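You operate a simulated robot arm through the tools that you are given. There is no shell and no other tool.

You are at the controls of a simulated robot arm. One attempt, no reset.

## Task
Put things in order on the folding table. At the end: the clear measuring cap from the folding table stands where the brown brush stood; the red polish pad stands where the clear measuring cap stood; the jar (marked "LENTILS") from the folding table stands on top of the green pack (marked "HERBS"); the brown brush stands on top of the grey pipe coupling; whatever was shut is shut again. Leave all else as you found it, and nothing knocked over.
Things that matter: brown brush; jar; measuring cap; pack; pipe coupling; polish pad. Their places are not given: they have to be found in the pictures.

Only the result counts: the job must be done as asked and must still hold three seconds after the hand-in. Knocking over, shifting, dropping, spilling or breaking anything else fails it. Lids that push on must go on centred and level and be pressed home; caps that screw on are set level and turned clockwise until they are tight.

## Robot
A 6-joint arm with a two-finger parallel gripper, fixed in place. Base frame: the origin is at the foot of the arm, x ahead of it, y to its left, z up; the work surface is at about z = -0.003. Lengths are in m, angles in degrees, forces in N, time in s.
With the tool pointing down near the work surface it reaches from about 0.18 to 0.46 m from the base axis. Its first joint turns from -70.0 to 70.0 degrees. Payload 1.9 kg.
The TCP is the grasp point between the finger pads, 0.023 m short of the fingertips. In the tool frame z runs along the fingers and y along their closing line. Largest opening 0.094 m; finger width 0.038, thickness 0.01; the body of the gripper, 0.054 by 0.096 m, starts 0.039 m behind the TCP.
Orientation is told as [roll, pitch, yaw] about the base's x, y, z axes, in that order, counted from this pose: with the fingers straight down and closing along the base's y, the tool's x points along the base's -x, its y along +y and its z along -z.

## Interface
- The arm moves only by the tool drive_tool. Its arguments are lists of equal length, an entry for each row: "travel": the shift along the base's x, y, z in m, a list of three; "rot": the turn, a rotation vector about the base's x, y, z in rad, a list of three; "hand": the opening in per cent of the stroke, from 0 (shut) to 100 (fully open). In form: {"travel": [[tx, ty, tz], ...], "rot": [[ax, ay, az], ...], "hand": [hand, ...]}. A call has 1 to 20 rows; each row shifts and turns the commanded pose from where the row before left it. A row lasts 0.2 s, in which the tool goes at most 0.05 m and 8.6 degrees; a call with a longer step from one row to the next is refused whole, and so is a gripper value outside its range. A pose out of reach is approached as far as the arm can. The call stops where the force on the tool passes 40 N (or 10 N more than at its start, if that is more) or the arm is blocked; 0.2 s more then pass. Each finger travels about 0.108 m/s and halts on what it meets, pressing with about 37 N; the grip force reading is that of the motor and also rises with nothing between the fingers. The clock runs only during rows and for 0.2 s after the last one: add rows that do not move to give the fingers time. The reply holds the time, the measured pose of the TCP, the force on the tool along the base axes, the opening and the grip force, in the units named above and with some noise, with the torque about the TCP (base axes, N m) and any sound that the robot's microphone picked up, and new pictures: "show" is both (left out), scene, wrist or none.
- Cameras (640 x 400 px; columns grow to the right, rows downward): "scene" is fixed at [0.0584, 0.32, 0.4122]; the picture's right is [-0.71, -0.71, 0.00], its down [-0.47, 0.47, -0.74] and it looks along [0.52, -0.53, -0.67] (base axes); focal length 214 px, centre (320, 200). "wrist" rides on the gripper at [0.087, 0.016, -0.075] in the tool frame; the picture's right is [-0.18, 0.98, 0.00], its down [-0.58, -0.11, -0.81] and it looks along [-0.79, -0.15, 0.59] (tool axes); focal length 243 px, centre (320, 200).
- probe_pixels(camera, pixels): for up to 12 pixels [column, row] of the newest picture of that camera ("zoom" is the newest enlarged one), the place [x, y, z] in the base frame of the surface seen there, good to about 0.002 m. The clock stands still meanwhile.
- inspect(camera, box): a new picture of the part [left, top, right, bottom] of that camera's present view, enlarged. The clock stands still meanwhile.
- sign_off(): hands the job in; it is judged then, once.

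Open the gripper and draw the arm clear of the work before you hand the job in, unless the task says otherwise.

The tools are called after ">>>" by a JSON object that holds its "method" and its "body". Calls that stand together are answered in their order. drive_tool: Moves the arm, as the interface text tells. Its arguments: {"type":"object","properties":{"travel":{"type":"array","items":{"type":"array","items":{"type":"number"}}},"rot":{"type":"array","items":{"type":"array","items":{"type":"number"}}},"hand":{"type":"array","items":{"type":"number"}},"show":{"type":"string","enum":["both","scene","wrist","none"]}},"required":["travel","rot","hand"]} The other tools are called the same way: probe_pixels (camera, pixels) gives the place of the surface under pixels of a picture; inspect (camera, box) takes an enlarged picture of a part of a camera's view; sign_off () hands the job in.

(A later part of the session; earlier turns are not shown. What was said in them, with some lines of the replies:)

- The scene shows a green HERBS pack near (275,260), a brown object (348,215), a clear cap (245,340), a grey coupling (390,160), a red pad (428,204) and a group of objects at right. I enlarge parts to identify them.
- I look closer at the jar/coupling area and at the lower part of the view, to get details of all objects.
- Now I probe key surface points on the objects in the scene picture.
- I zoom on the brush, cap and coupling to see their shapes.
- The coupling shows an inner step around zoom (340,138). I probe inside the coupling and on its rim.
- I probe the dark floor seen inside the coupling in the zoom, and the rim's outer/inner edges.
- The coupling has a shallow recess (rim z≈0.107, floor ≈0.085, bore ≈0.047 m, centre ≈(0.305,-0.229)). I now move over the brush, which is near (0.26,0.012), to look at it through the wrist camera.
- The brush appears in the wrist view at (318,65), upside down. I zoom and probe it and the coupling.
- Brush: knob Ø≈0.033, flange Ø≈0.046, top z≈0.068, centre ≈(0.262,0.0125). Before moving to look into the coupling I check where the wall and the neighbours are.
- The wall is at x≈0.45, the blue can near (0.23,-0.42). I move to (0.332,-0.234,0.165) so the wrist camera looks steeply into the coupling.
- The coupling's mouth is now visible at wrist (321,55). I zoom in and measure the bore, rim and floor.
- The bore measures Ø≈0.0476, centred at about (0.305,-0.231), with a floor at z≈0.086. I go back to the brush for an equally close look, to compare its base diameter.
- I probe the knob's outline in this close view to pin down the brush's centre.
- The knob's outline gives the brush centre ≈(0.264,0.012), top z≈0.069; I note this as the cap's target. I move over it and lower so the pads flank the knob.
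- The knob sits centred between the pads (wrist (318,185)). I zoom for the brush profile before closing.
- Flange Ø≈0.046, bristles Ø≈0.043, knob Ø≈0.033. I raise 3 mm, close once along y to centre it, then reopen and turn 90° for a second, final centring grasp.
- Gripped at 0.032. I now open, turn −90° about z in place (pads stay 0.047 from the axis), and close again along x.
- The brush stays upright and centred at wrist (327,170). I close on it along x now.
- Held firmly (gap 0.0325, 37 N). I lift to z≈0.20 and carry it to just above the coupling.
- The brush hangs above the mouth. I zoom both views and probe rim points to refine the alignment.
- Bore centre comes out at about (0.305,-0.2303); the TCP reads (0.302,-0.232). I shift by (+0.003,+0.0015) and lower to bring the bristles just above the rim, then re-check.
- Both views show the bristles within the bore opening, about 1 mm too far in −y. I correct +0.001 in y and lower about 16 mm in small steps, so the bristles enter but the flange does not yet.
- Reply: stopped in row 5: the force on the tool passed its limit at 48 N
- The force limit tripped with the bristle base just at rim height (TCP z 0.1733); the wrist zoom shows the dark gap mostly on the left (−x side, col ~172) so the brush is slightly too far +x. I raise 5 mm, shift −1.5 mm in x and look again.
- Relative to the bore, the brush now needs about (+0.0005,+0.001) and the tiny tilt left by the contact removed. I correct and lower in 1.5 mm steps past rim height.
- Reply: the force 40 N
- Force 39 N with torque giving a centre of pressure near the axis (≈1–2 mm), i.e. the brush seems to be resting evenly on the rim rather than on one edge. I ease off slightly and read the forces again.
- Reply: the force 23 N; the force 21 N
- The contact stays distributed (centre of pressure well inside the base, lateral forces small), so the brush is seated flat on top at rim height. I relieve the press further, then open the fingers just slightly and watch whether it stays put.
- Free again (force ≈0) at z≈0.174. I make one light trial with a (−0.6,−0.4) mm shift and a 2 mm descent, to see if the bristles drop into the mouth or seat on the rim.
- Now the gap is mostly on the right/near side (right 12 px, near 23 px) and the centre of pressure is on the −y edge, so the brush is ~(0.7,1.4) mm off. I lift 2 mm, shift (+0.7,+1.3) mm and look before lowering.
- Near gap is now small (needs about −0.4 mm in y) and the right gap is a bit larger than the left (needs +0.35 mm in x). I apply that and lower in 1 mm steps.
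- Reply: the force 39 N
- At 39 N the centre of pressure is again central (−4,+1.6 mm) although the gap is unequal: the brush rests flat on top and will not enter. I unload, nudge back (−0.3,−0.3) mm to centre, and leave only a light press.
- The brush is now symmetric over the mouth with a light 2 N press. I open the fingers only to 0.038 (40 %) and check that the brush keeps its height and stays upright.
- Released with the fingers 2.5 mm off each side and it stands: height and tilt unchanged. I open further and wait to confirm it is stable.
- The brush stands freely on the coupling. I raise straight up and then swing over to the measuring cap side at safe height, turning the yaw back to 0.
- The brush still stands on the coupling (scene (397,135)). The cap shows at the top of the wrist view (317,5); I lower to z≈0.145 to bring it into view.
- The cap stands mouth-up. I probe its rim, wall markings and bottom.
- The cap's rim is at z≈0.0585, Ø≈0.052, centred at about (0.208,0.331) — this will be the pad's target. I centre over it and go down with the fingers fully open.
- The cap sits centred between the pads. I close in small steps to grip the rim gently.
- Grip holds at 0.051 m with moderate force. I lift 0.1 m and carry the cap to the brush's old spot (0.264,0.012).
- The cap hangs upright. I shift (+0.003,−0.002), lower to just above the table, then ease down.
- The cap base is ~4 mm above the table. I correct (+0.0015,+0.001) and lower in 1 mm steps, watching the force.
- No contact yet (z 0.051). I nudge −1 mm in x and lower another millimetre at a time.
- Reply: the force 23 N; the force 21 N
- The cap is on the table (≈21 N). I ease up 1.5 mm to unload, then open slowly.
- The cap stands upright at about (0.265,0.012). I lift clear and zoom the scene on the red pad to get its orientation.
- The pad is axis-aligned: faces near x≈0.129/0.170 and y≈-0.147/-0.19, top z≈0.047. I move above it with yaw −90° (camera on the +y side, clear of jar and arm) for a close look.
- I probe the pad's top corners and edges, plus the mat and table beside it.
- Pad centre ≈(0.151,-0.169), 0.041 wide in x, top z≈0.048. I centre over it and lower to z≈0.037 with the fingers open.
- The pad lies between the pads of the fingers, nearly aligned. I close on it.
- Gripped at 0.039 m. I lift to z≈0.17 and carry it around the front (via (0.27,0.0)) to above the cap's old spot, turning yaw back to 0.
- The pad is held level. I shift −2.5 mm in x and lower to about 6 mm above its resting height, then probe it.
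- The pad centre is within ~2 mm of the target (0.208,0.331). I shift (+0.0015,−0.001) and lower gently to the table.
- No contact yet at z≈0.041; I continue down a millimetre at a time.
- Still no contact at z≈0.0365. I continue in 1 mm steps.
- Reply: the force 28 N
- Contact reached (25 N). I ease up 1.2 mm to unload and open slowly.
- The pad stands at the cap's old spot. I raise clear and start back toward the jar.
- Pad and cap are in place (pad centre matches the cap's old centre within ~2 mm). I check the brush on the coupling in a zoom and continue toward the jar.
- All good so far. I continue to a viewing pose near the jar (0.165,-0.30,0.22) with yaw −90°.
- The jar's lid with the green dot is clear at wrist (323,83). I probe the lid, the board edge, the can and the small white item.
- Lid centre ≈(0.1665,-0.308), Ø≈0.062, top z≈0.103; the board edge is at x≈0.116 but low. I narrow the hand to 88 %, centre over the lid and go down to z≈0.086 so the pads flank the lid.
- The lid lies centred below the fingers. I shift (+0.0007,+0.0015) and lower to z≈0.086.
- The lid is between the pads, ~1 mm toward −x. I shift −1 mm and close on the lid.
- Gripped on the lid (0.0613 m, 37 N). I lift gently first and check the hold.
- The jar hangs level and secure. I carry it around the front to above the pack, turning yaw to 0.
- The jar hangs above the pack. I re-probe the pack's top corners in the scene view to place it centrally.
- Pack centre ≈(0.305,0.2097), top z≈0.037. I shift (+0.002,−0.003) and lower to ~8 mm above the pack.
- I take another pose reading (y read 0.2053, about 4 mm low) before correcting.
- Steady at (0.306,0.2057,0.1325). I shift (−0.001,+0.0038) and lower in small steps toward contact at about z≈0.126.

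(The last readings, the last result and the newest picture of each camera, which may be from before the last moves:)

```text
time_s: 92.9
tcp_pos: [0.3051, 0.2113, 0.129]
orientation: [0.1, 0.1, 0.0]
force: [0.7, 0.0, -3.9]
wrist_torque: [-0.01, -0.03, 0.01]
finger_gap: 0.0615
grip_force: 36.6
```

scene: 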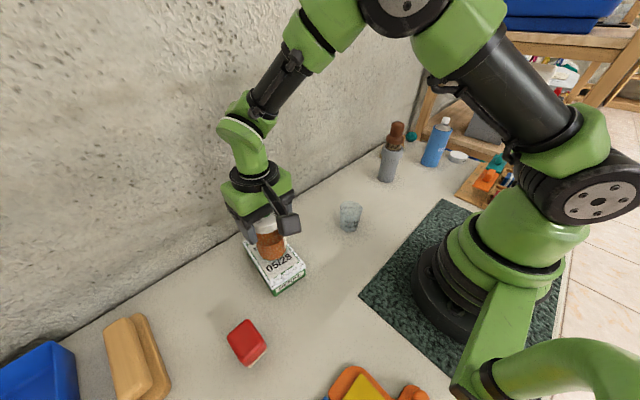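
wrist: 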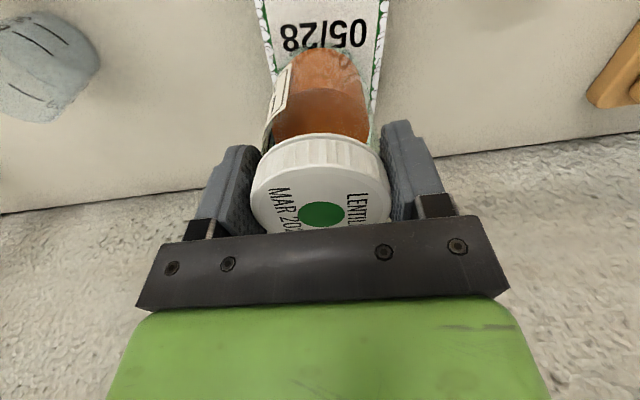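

Position (0.305,0.211) is central; no contact yet (Fz≈−3 is the jar's weight). I continue down in 1 mm steps.

>>> {"method": "drive_tool", "body": {"travel": [[0, -0.001, -0.001], [0, 0, 0]], "rot": [[0, 0, 0], [0, 0, 0]], "hand": [58, 58], "show": "none"}}

>>> {"method": "drive_tool", "body": {"travel": [[0, 0, -0.001], [0, 0, 0]], "rot": [[0, 0, 0], [0, 0, 0]], "hand": [58, 58], "show": "none"}}

>>> {"method": "drive_tool", "body": {"travel": [[0, 0, -0.0008], [0, 0, 0]], "rot": [[0, 0, 0], [0, 0, 0]], "hand": [58, 58], "show": "none"}}

```text
time_s: 93.5
tcp_pos: [0.3054, 0.2105, 0.128]
orientation: [0.2, 0.1, 0.0]
force: [0.4, 0.6, -2.6]
wrist_torque: [-0.01, 0.0, 0.02]
finger_gap: 0.0616
grip_force: 37.0
```

```text
time_s: 94.1
tcp_pos: [0.3049, 0.2109, 0.1268]
orientation: [0.0, 0.2, 0.0]
force: [-0.5, -0.2, -3.1]
wrist_torque: [0.0, 0.03, -0.03]
finger_gap: 0.0613
grip_force: 37.0
```

```text
time_s: 94.7
tcp_pos: [0.3047, 0.2108, 0.1266]
orientation: [0.2, 0.0, 0.1]
force: [-2.5, -0.4, 10.8]
wrist_torque: [-0.43, 0.31, -0.04]
finger_gap: 0.0613
grip_force: 37.4
```

Contact (Fz +10.8). I ease 0.6 mm and open the fingers slowly.

>>> {"method": "drive_tool", "body": {"travel": [[0, 0, 0.0006], [0, 0, 0], [0, 0, 0], [0, 0, 0], [0, 0, 0], [0, 0, 0]], "rot": [[0, 0, 0], [0, 0, 0], [0, 0, 0], [0, 0, 0], [0, 0, 0], [0, 0, 0]], "hand": [60, 63, 65, 67, 70, 72]}}

>>> {"method": "inspect", "body": {"camera": "wrist", "box": [200, 0, 440, 240]}}

>>> {"method": "inspect", "body": {"camera": "scene", "box": [225, 190, 325, 300]}}

```text
time_s: 96.1
tcp_pos: [0.3047, 0.2101, 0.1275]
orientation: [0.1, 0.0, -0.1]
force: [0.2, 0.8, -0.9]
wrist_torque: [-0.01, -0.03, 0.01]
finger_gap: 0.0681
grip_force: 0.1
```

scene: 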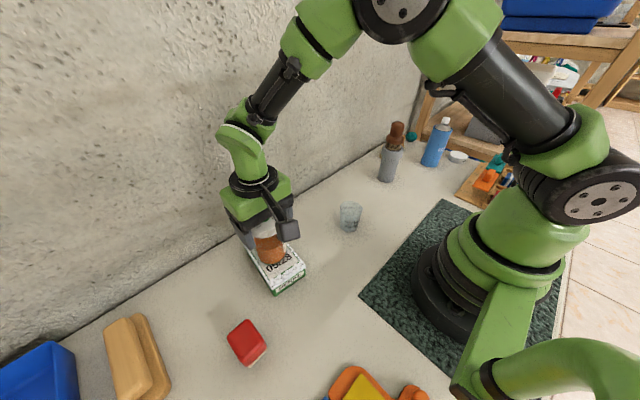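
wrist: 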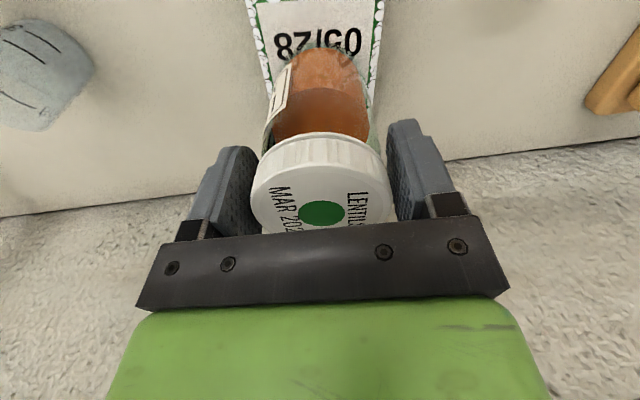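

```text
1.67 times, centred on (320, 120) of wrist
```

zoom: 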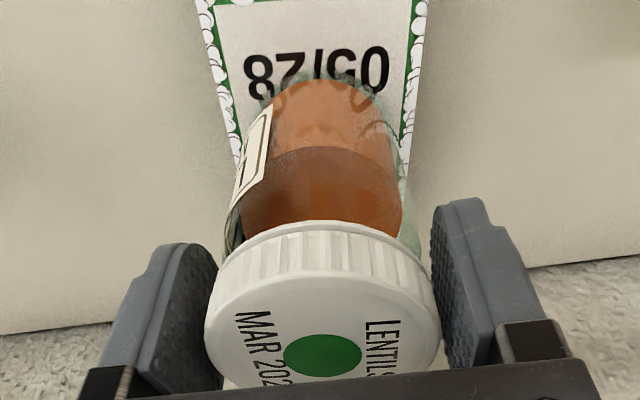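

```text
3.64 times, centred on (275, 245) of scene
```

zoom: 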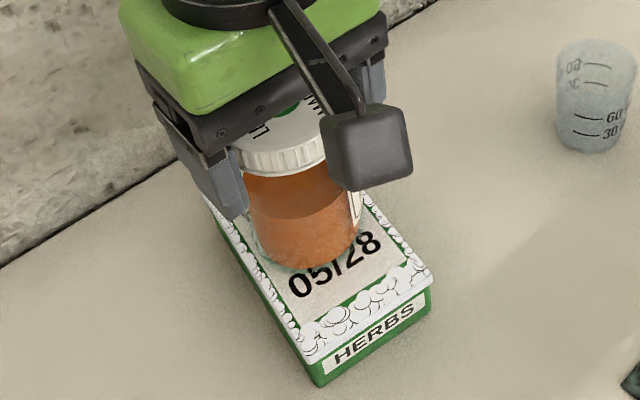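

The jar stands on the pack, released. I open fully and rise straight up.

>>> {"method": "drive_tool", "body": {"travel": [[0, 0, 0], [0, 0, 0], [0, 0, 0], [0, 0, 0.01], [0, 0, 0.02], [0, 0, 0.03], [0, 0, 0.035], [0, 0, 0.035], [0, 0, 0]], "rot": [[0, 0, 0], [0, 0, 0], [0, 0, 0], [0, 0, 0], [0, 0, 0], [0, 0, 0], [0, 0, 0], [0, 0, 0], [0, 0, 0]], "hand": [80, 90, 100, 100, 100, 100, 100, 100, 100]}}

>>> {"method": "inspect", "body": {"camera": "scene", "box": [225, 190, 325, 300]}}

```text
time_s: 98.1
tcp_pos: [0.3032, 0.2109, 0.2569]
orientation: [0.1, 0.2, 0.0]
force: [0.0, 0.2, 1.3]
wrist_torque: [0.01, 0.03, 0.0]
finger_gap: 0.0941
grip_force: 0.0
```

scene: 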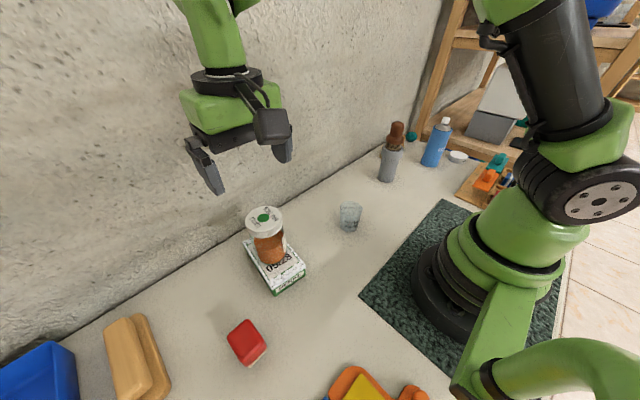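
wrist: 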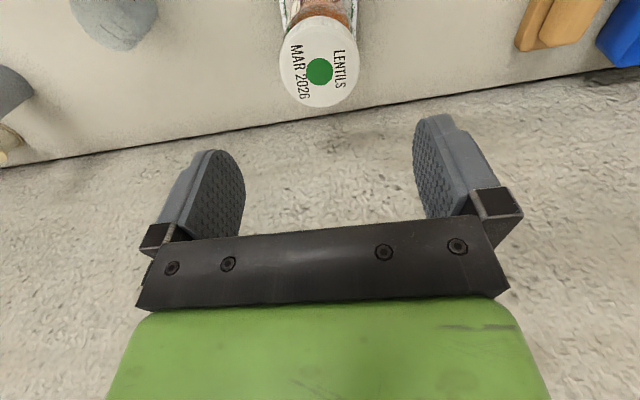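

```text
3.64 times, centred on (275, 245) of scene
```

zoom: 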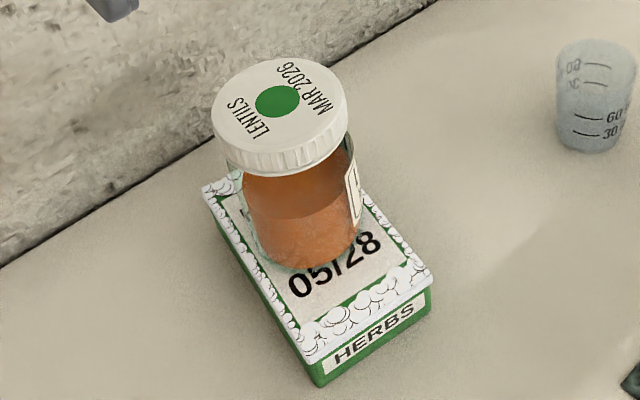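

The jar stands level on the pack. I check the brush/coupling closely against the first picture.

>>> {"method": "inspect", "body": {"camera": "scene", "box": [365, 130, 415, 190]}}

>>> {"method": "inspect", "body": {"camera": "scene", "box": [375, 110, 415, 160]}}

>>> {"method": "inspect", "body": {"camera": "scene", "box": [360, 100, 540, 230]}}

```text
6.67 times, centred on (390, 160) of scene
```

zoom: 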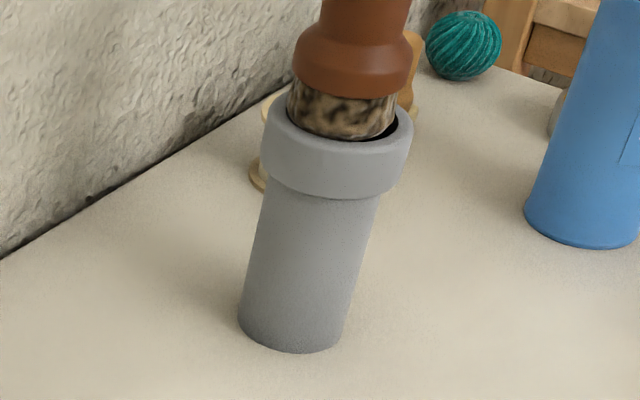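

```text
8.00 times, centred on (395, 135) of scene
```

zoom: 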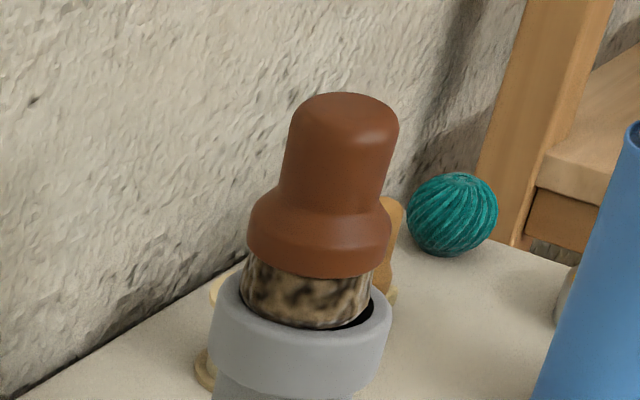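

```text
3.08 times, centred on (450, 165) of scene
```

zoom: 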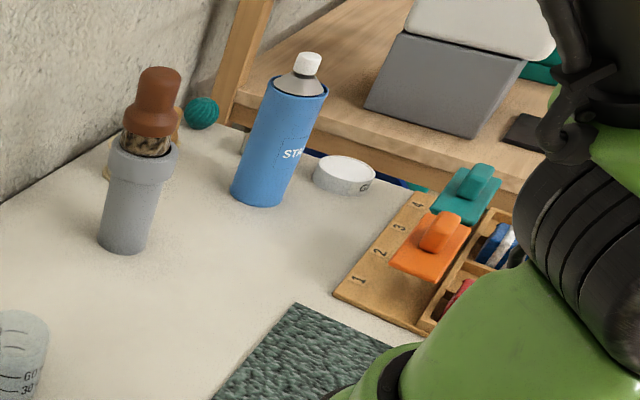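

The coupling has not moved and the brush stands on it; everything else is in place. I draw the arm back to its start pose, open, and wait to confirm all is stable.

>>> {"method": "drive_tool", "body": {"travel": [[0, 0, 0.04], [0.0046, -0.0266, 0.003], [0.0046, -0.0266, 0.003], [0.0046, -0.0266, 0], [0.0046, -0.0266, 0], [0.0046, -0.0266, 0], [0, 0, 0], [0, 0, 0], [0, 0, 0], [0, 0, 0], [0, 0, 0]], "rot": [[0, 0, 0], [0, 0, 0], [0, 0, 0], [0, 0, 0], [0, 0, 0], [0, 0, 0], [0, 0, 0], [0, 0, 0], [0, 0, 0], [0, 0, 0], [0, 0, 0]], "hand": [100, 100, 100, 100, 100, 100, 100, 100, 100, 100, 100]}}

>>> {"method": "probe_pixels", "body": {"camera": "scene", "pixels": [[397, 126], [395, 138], [393, 149], [264, 217], [270, 250], [350, 222], [246, 340], [388, 178], [243, 242], [303, 266]]}}

```text
time_s: 100.5
tcp_pos: [0.3263, 0.0799, 0.3032]
orientation: [0.2, 0.1, 0.0]
force: [-0.3, -0.1, -0.2]
wrist_torque: [-0.01, 0.03, -0.01]
finger_gap: 0.0938
grip_force: 0.0
```

scene: 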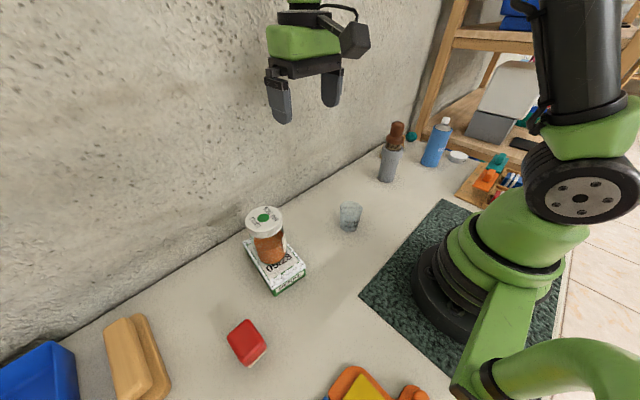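
wrist: 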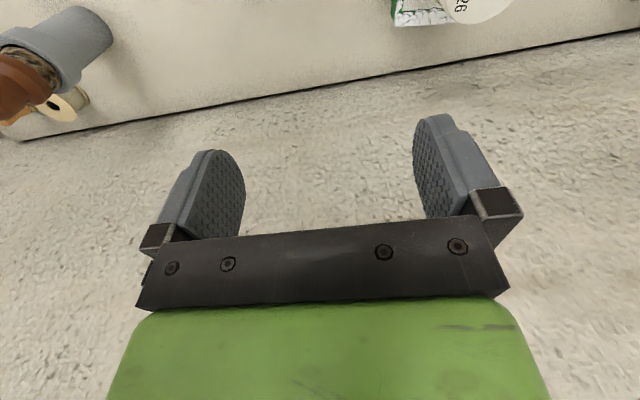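

```text
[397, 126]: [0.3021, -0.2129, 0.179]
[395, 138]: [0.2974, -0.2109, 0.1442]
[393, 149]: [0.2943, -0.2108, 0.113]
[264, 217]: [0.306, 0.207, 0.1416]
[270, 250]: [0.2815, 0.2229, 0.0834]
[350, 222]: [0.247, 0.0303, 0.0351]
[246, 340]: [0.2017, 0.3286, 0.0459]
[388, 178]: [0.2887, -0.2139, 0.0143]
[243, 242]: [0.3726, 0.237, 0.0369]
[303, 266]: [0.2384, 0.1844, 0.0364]
```

All four placements hold. The brush tops out at z≈0.179 on the coupling and the jar lid is at z≈0.142 on the unmoved pack. The cap and pad stand upright at their targets. The gripper is open and clear, so I hand in.

>>> {"method": "sign_off", "body": {}}

```text
The job is handed in.
```

The table is in the order you asked for, and the job is handed in. All four placements looked upright and steady in the last pictures.

- **Measuring cap:** it stands where the brown brush stood, within about 1–2 mm.
- **Red polish pad:** it stands where the cap stood, within about 5 mm. It is turned 90° from how it lay before.
- **LENTILS jar:** it stands centred on the HERBS pack. The pack did not move, and the jar's lid stayed on throughout.
- **Brown brush:** it stands on the rim of the grey pipe coupling. The coupling's mouth looks hollow, but the brush would not go in when I tried, so it rests at rim height, about 1 mm off centre. It had stood there for about 70 seconds before hand-in, and the coupling did not move.

I opened nothing, so there was nothing to shut again. In the views I checked, I saw nothing else moved or knocked over. The gripper is open and the arm is back at its starting pose.
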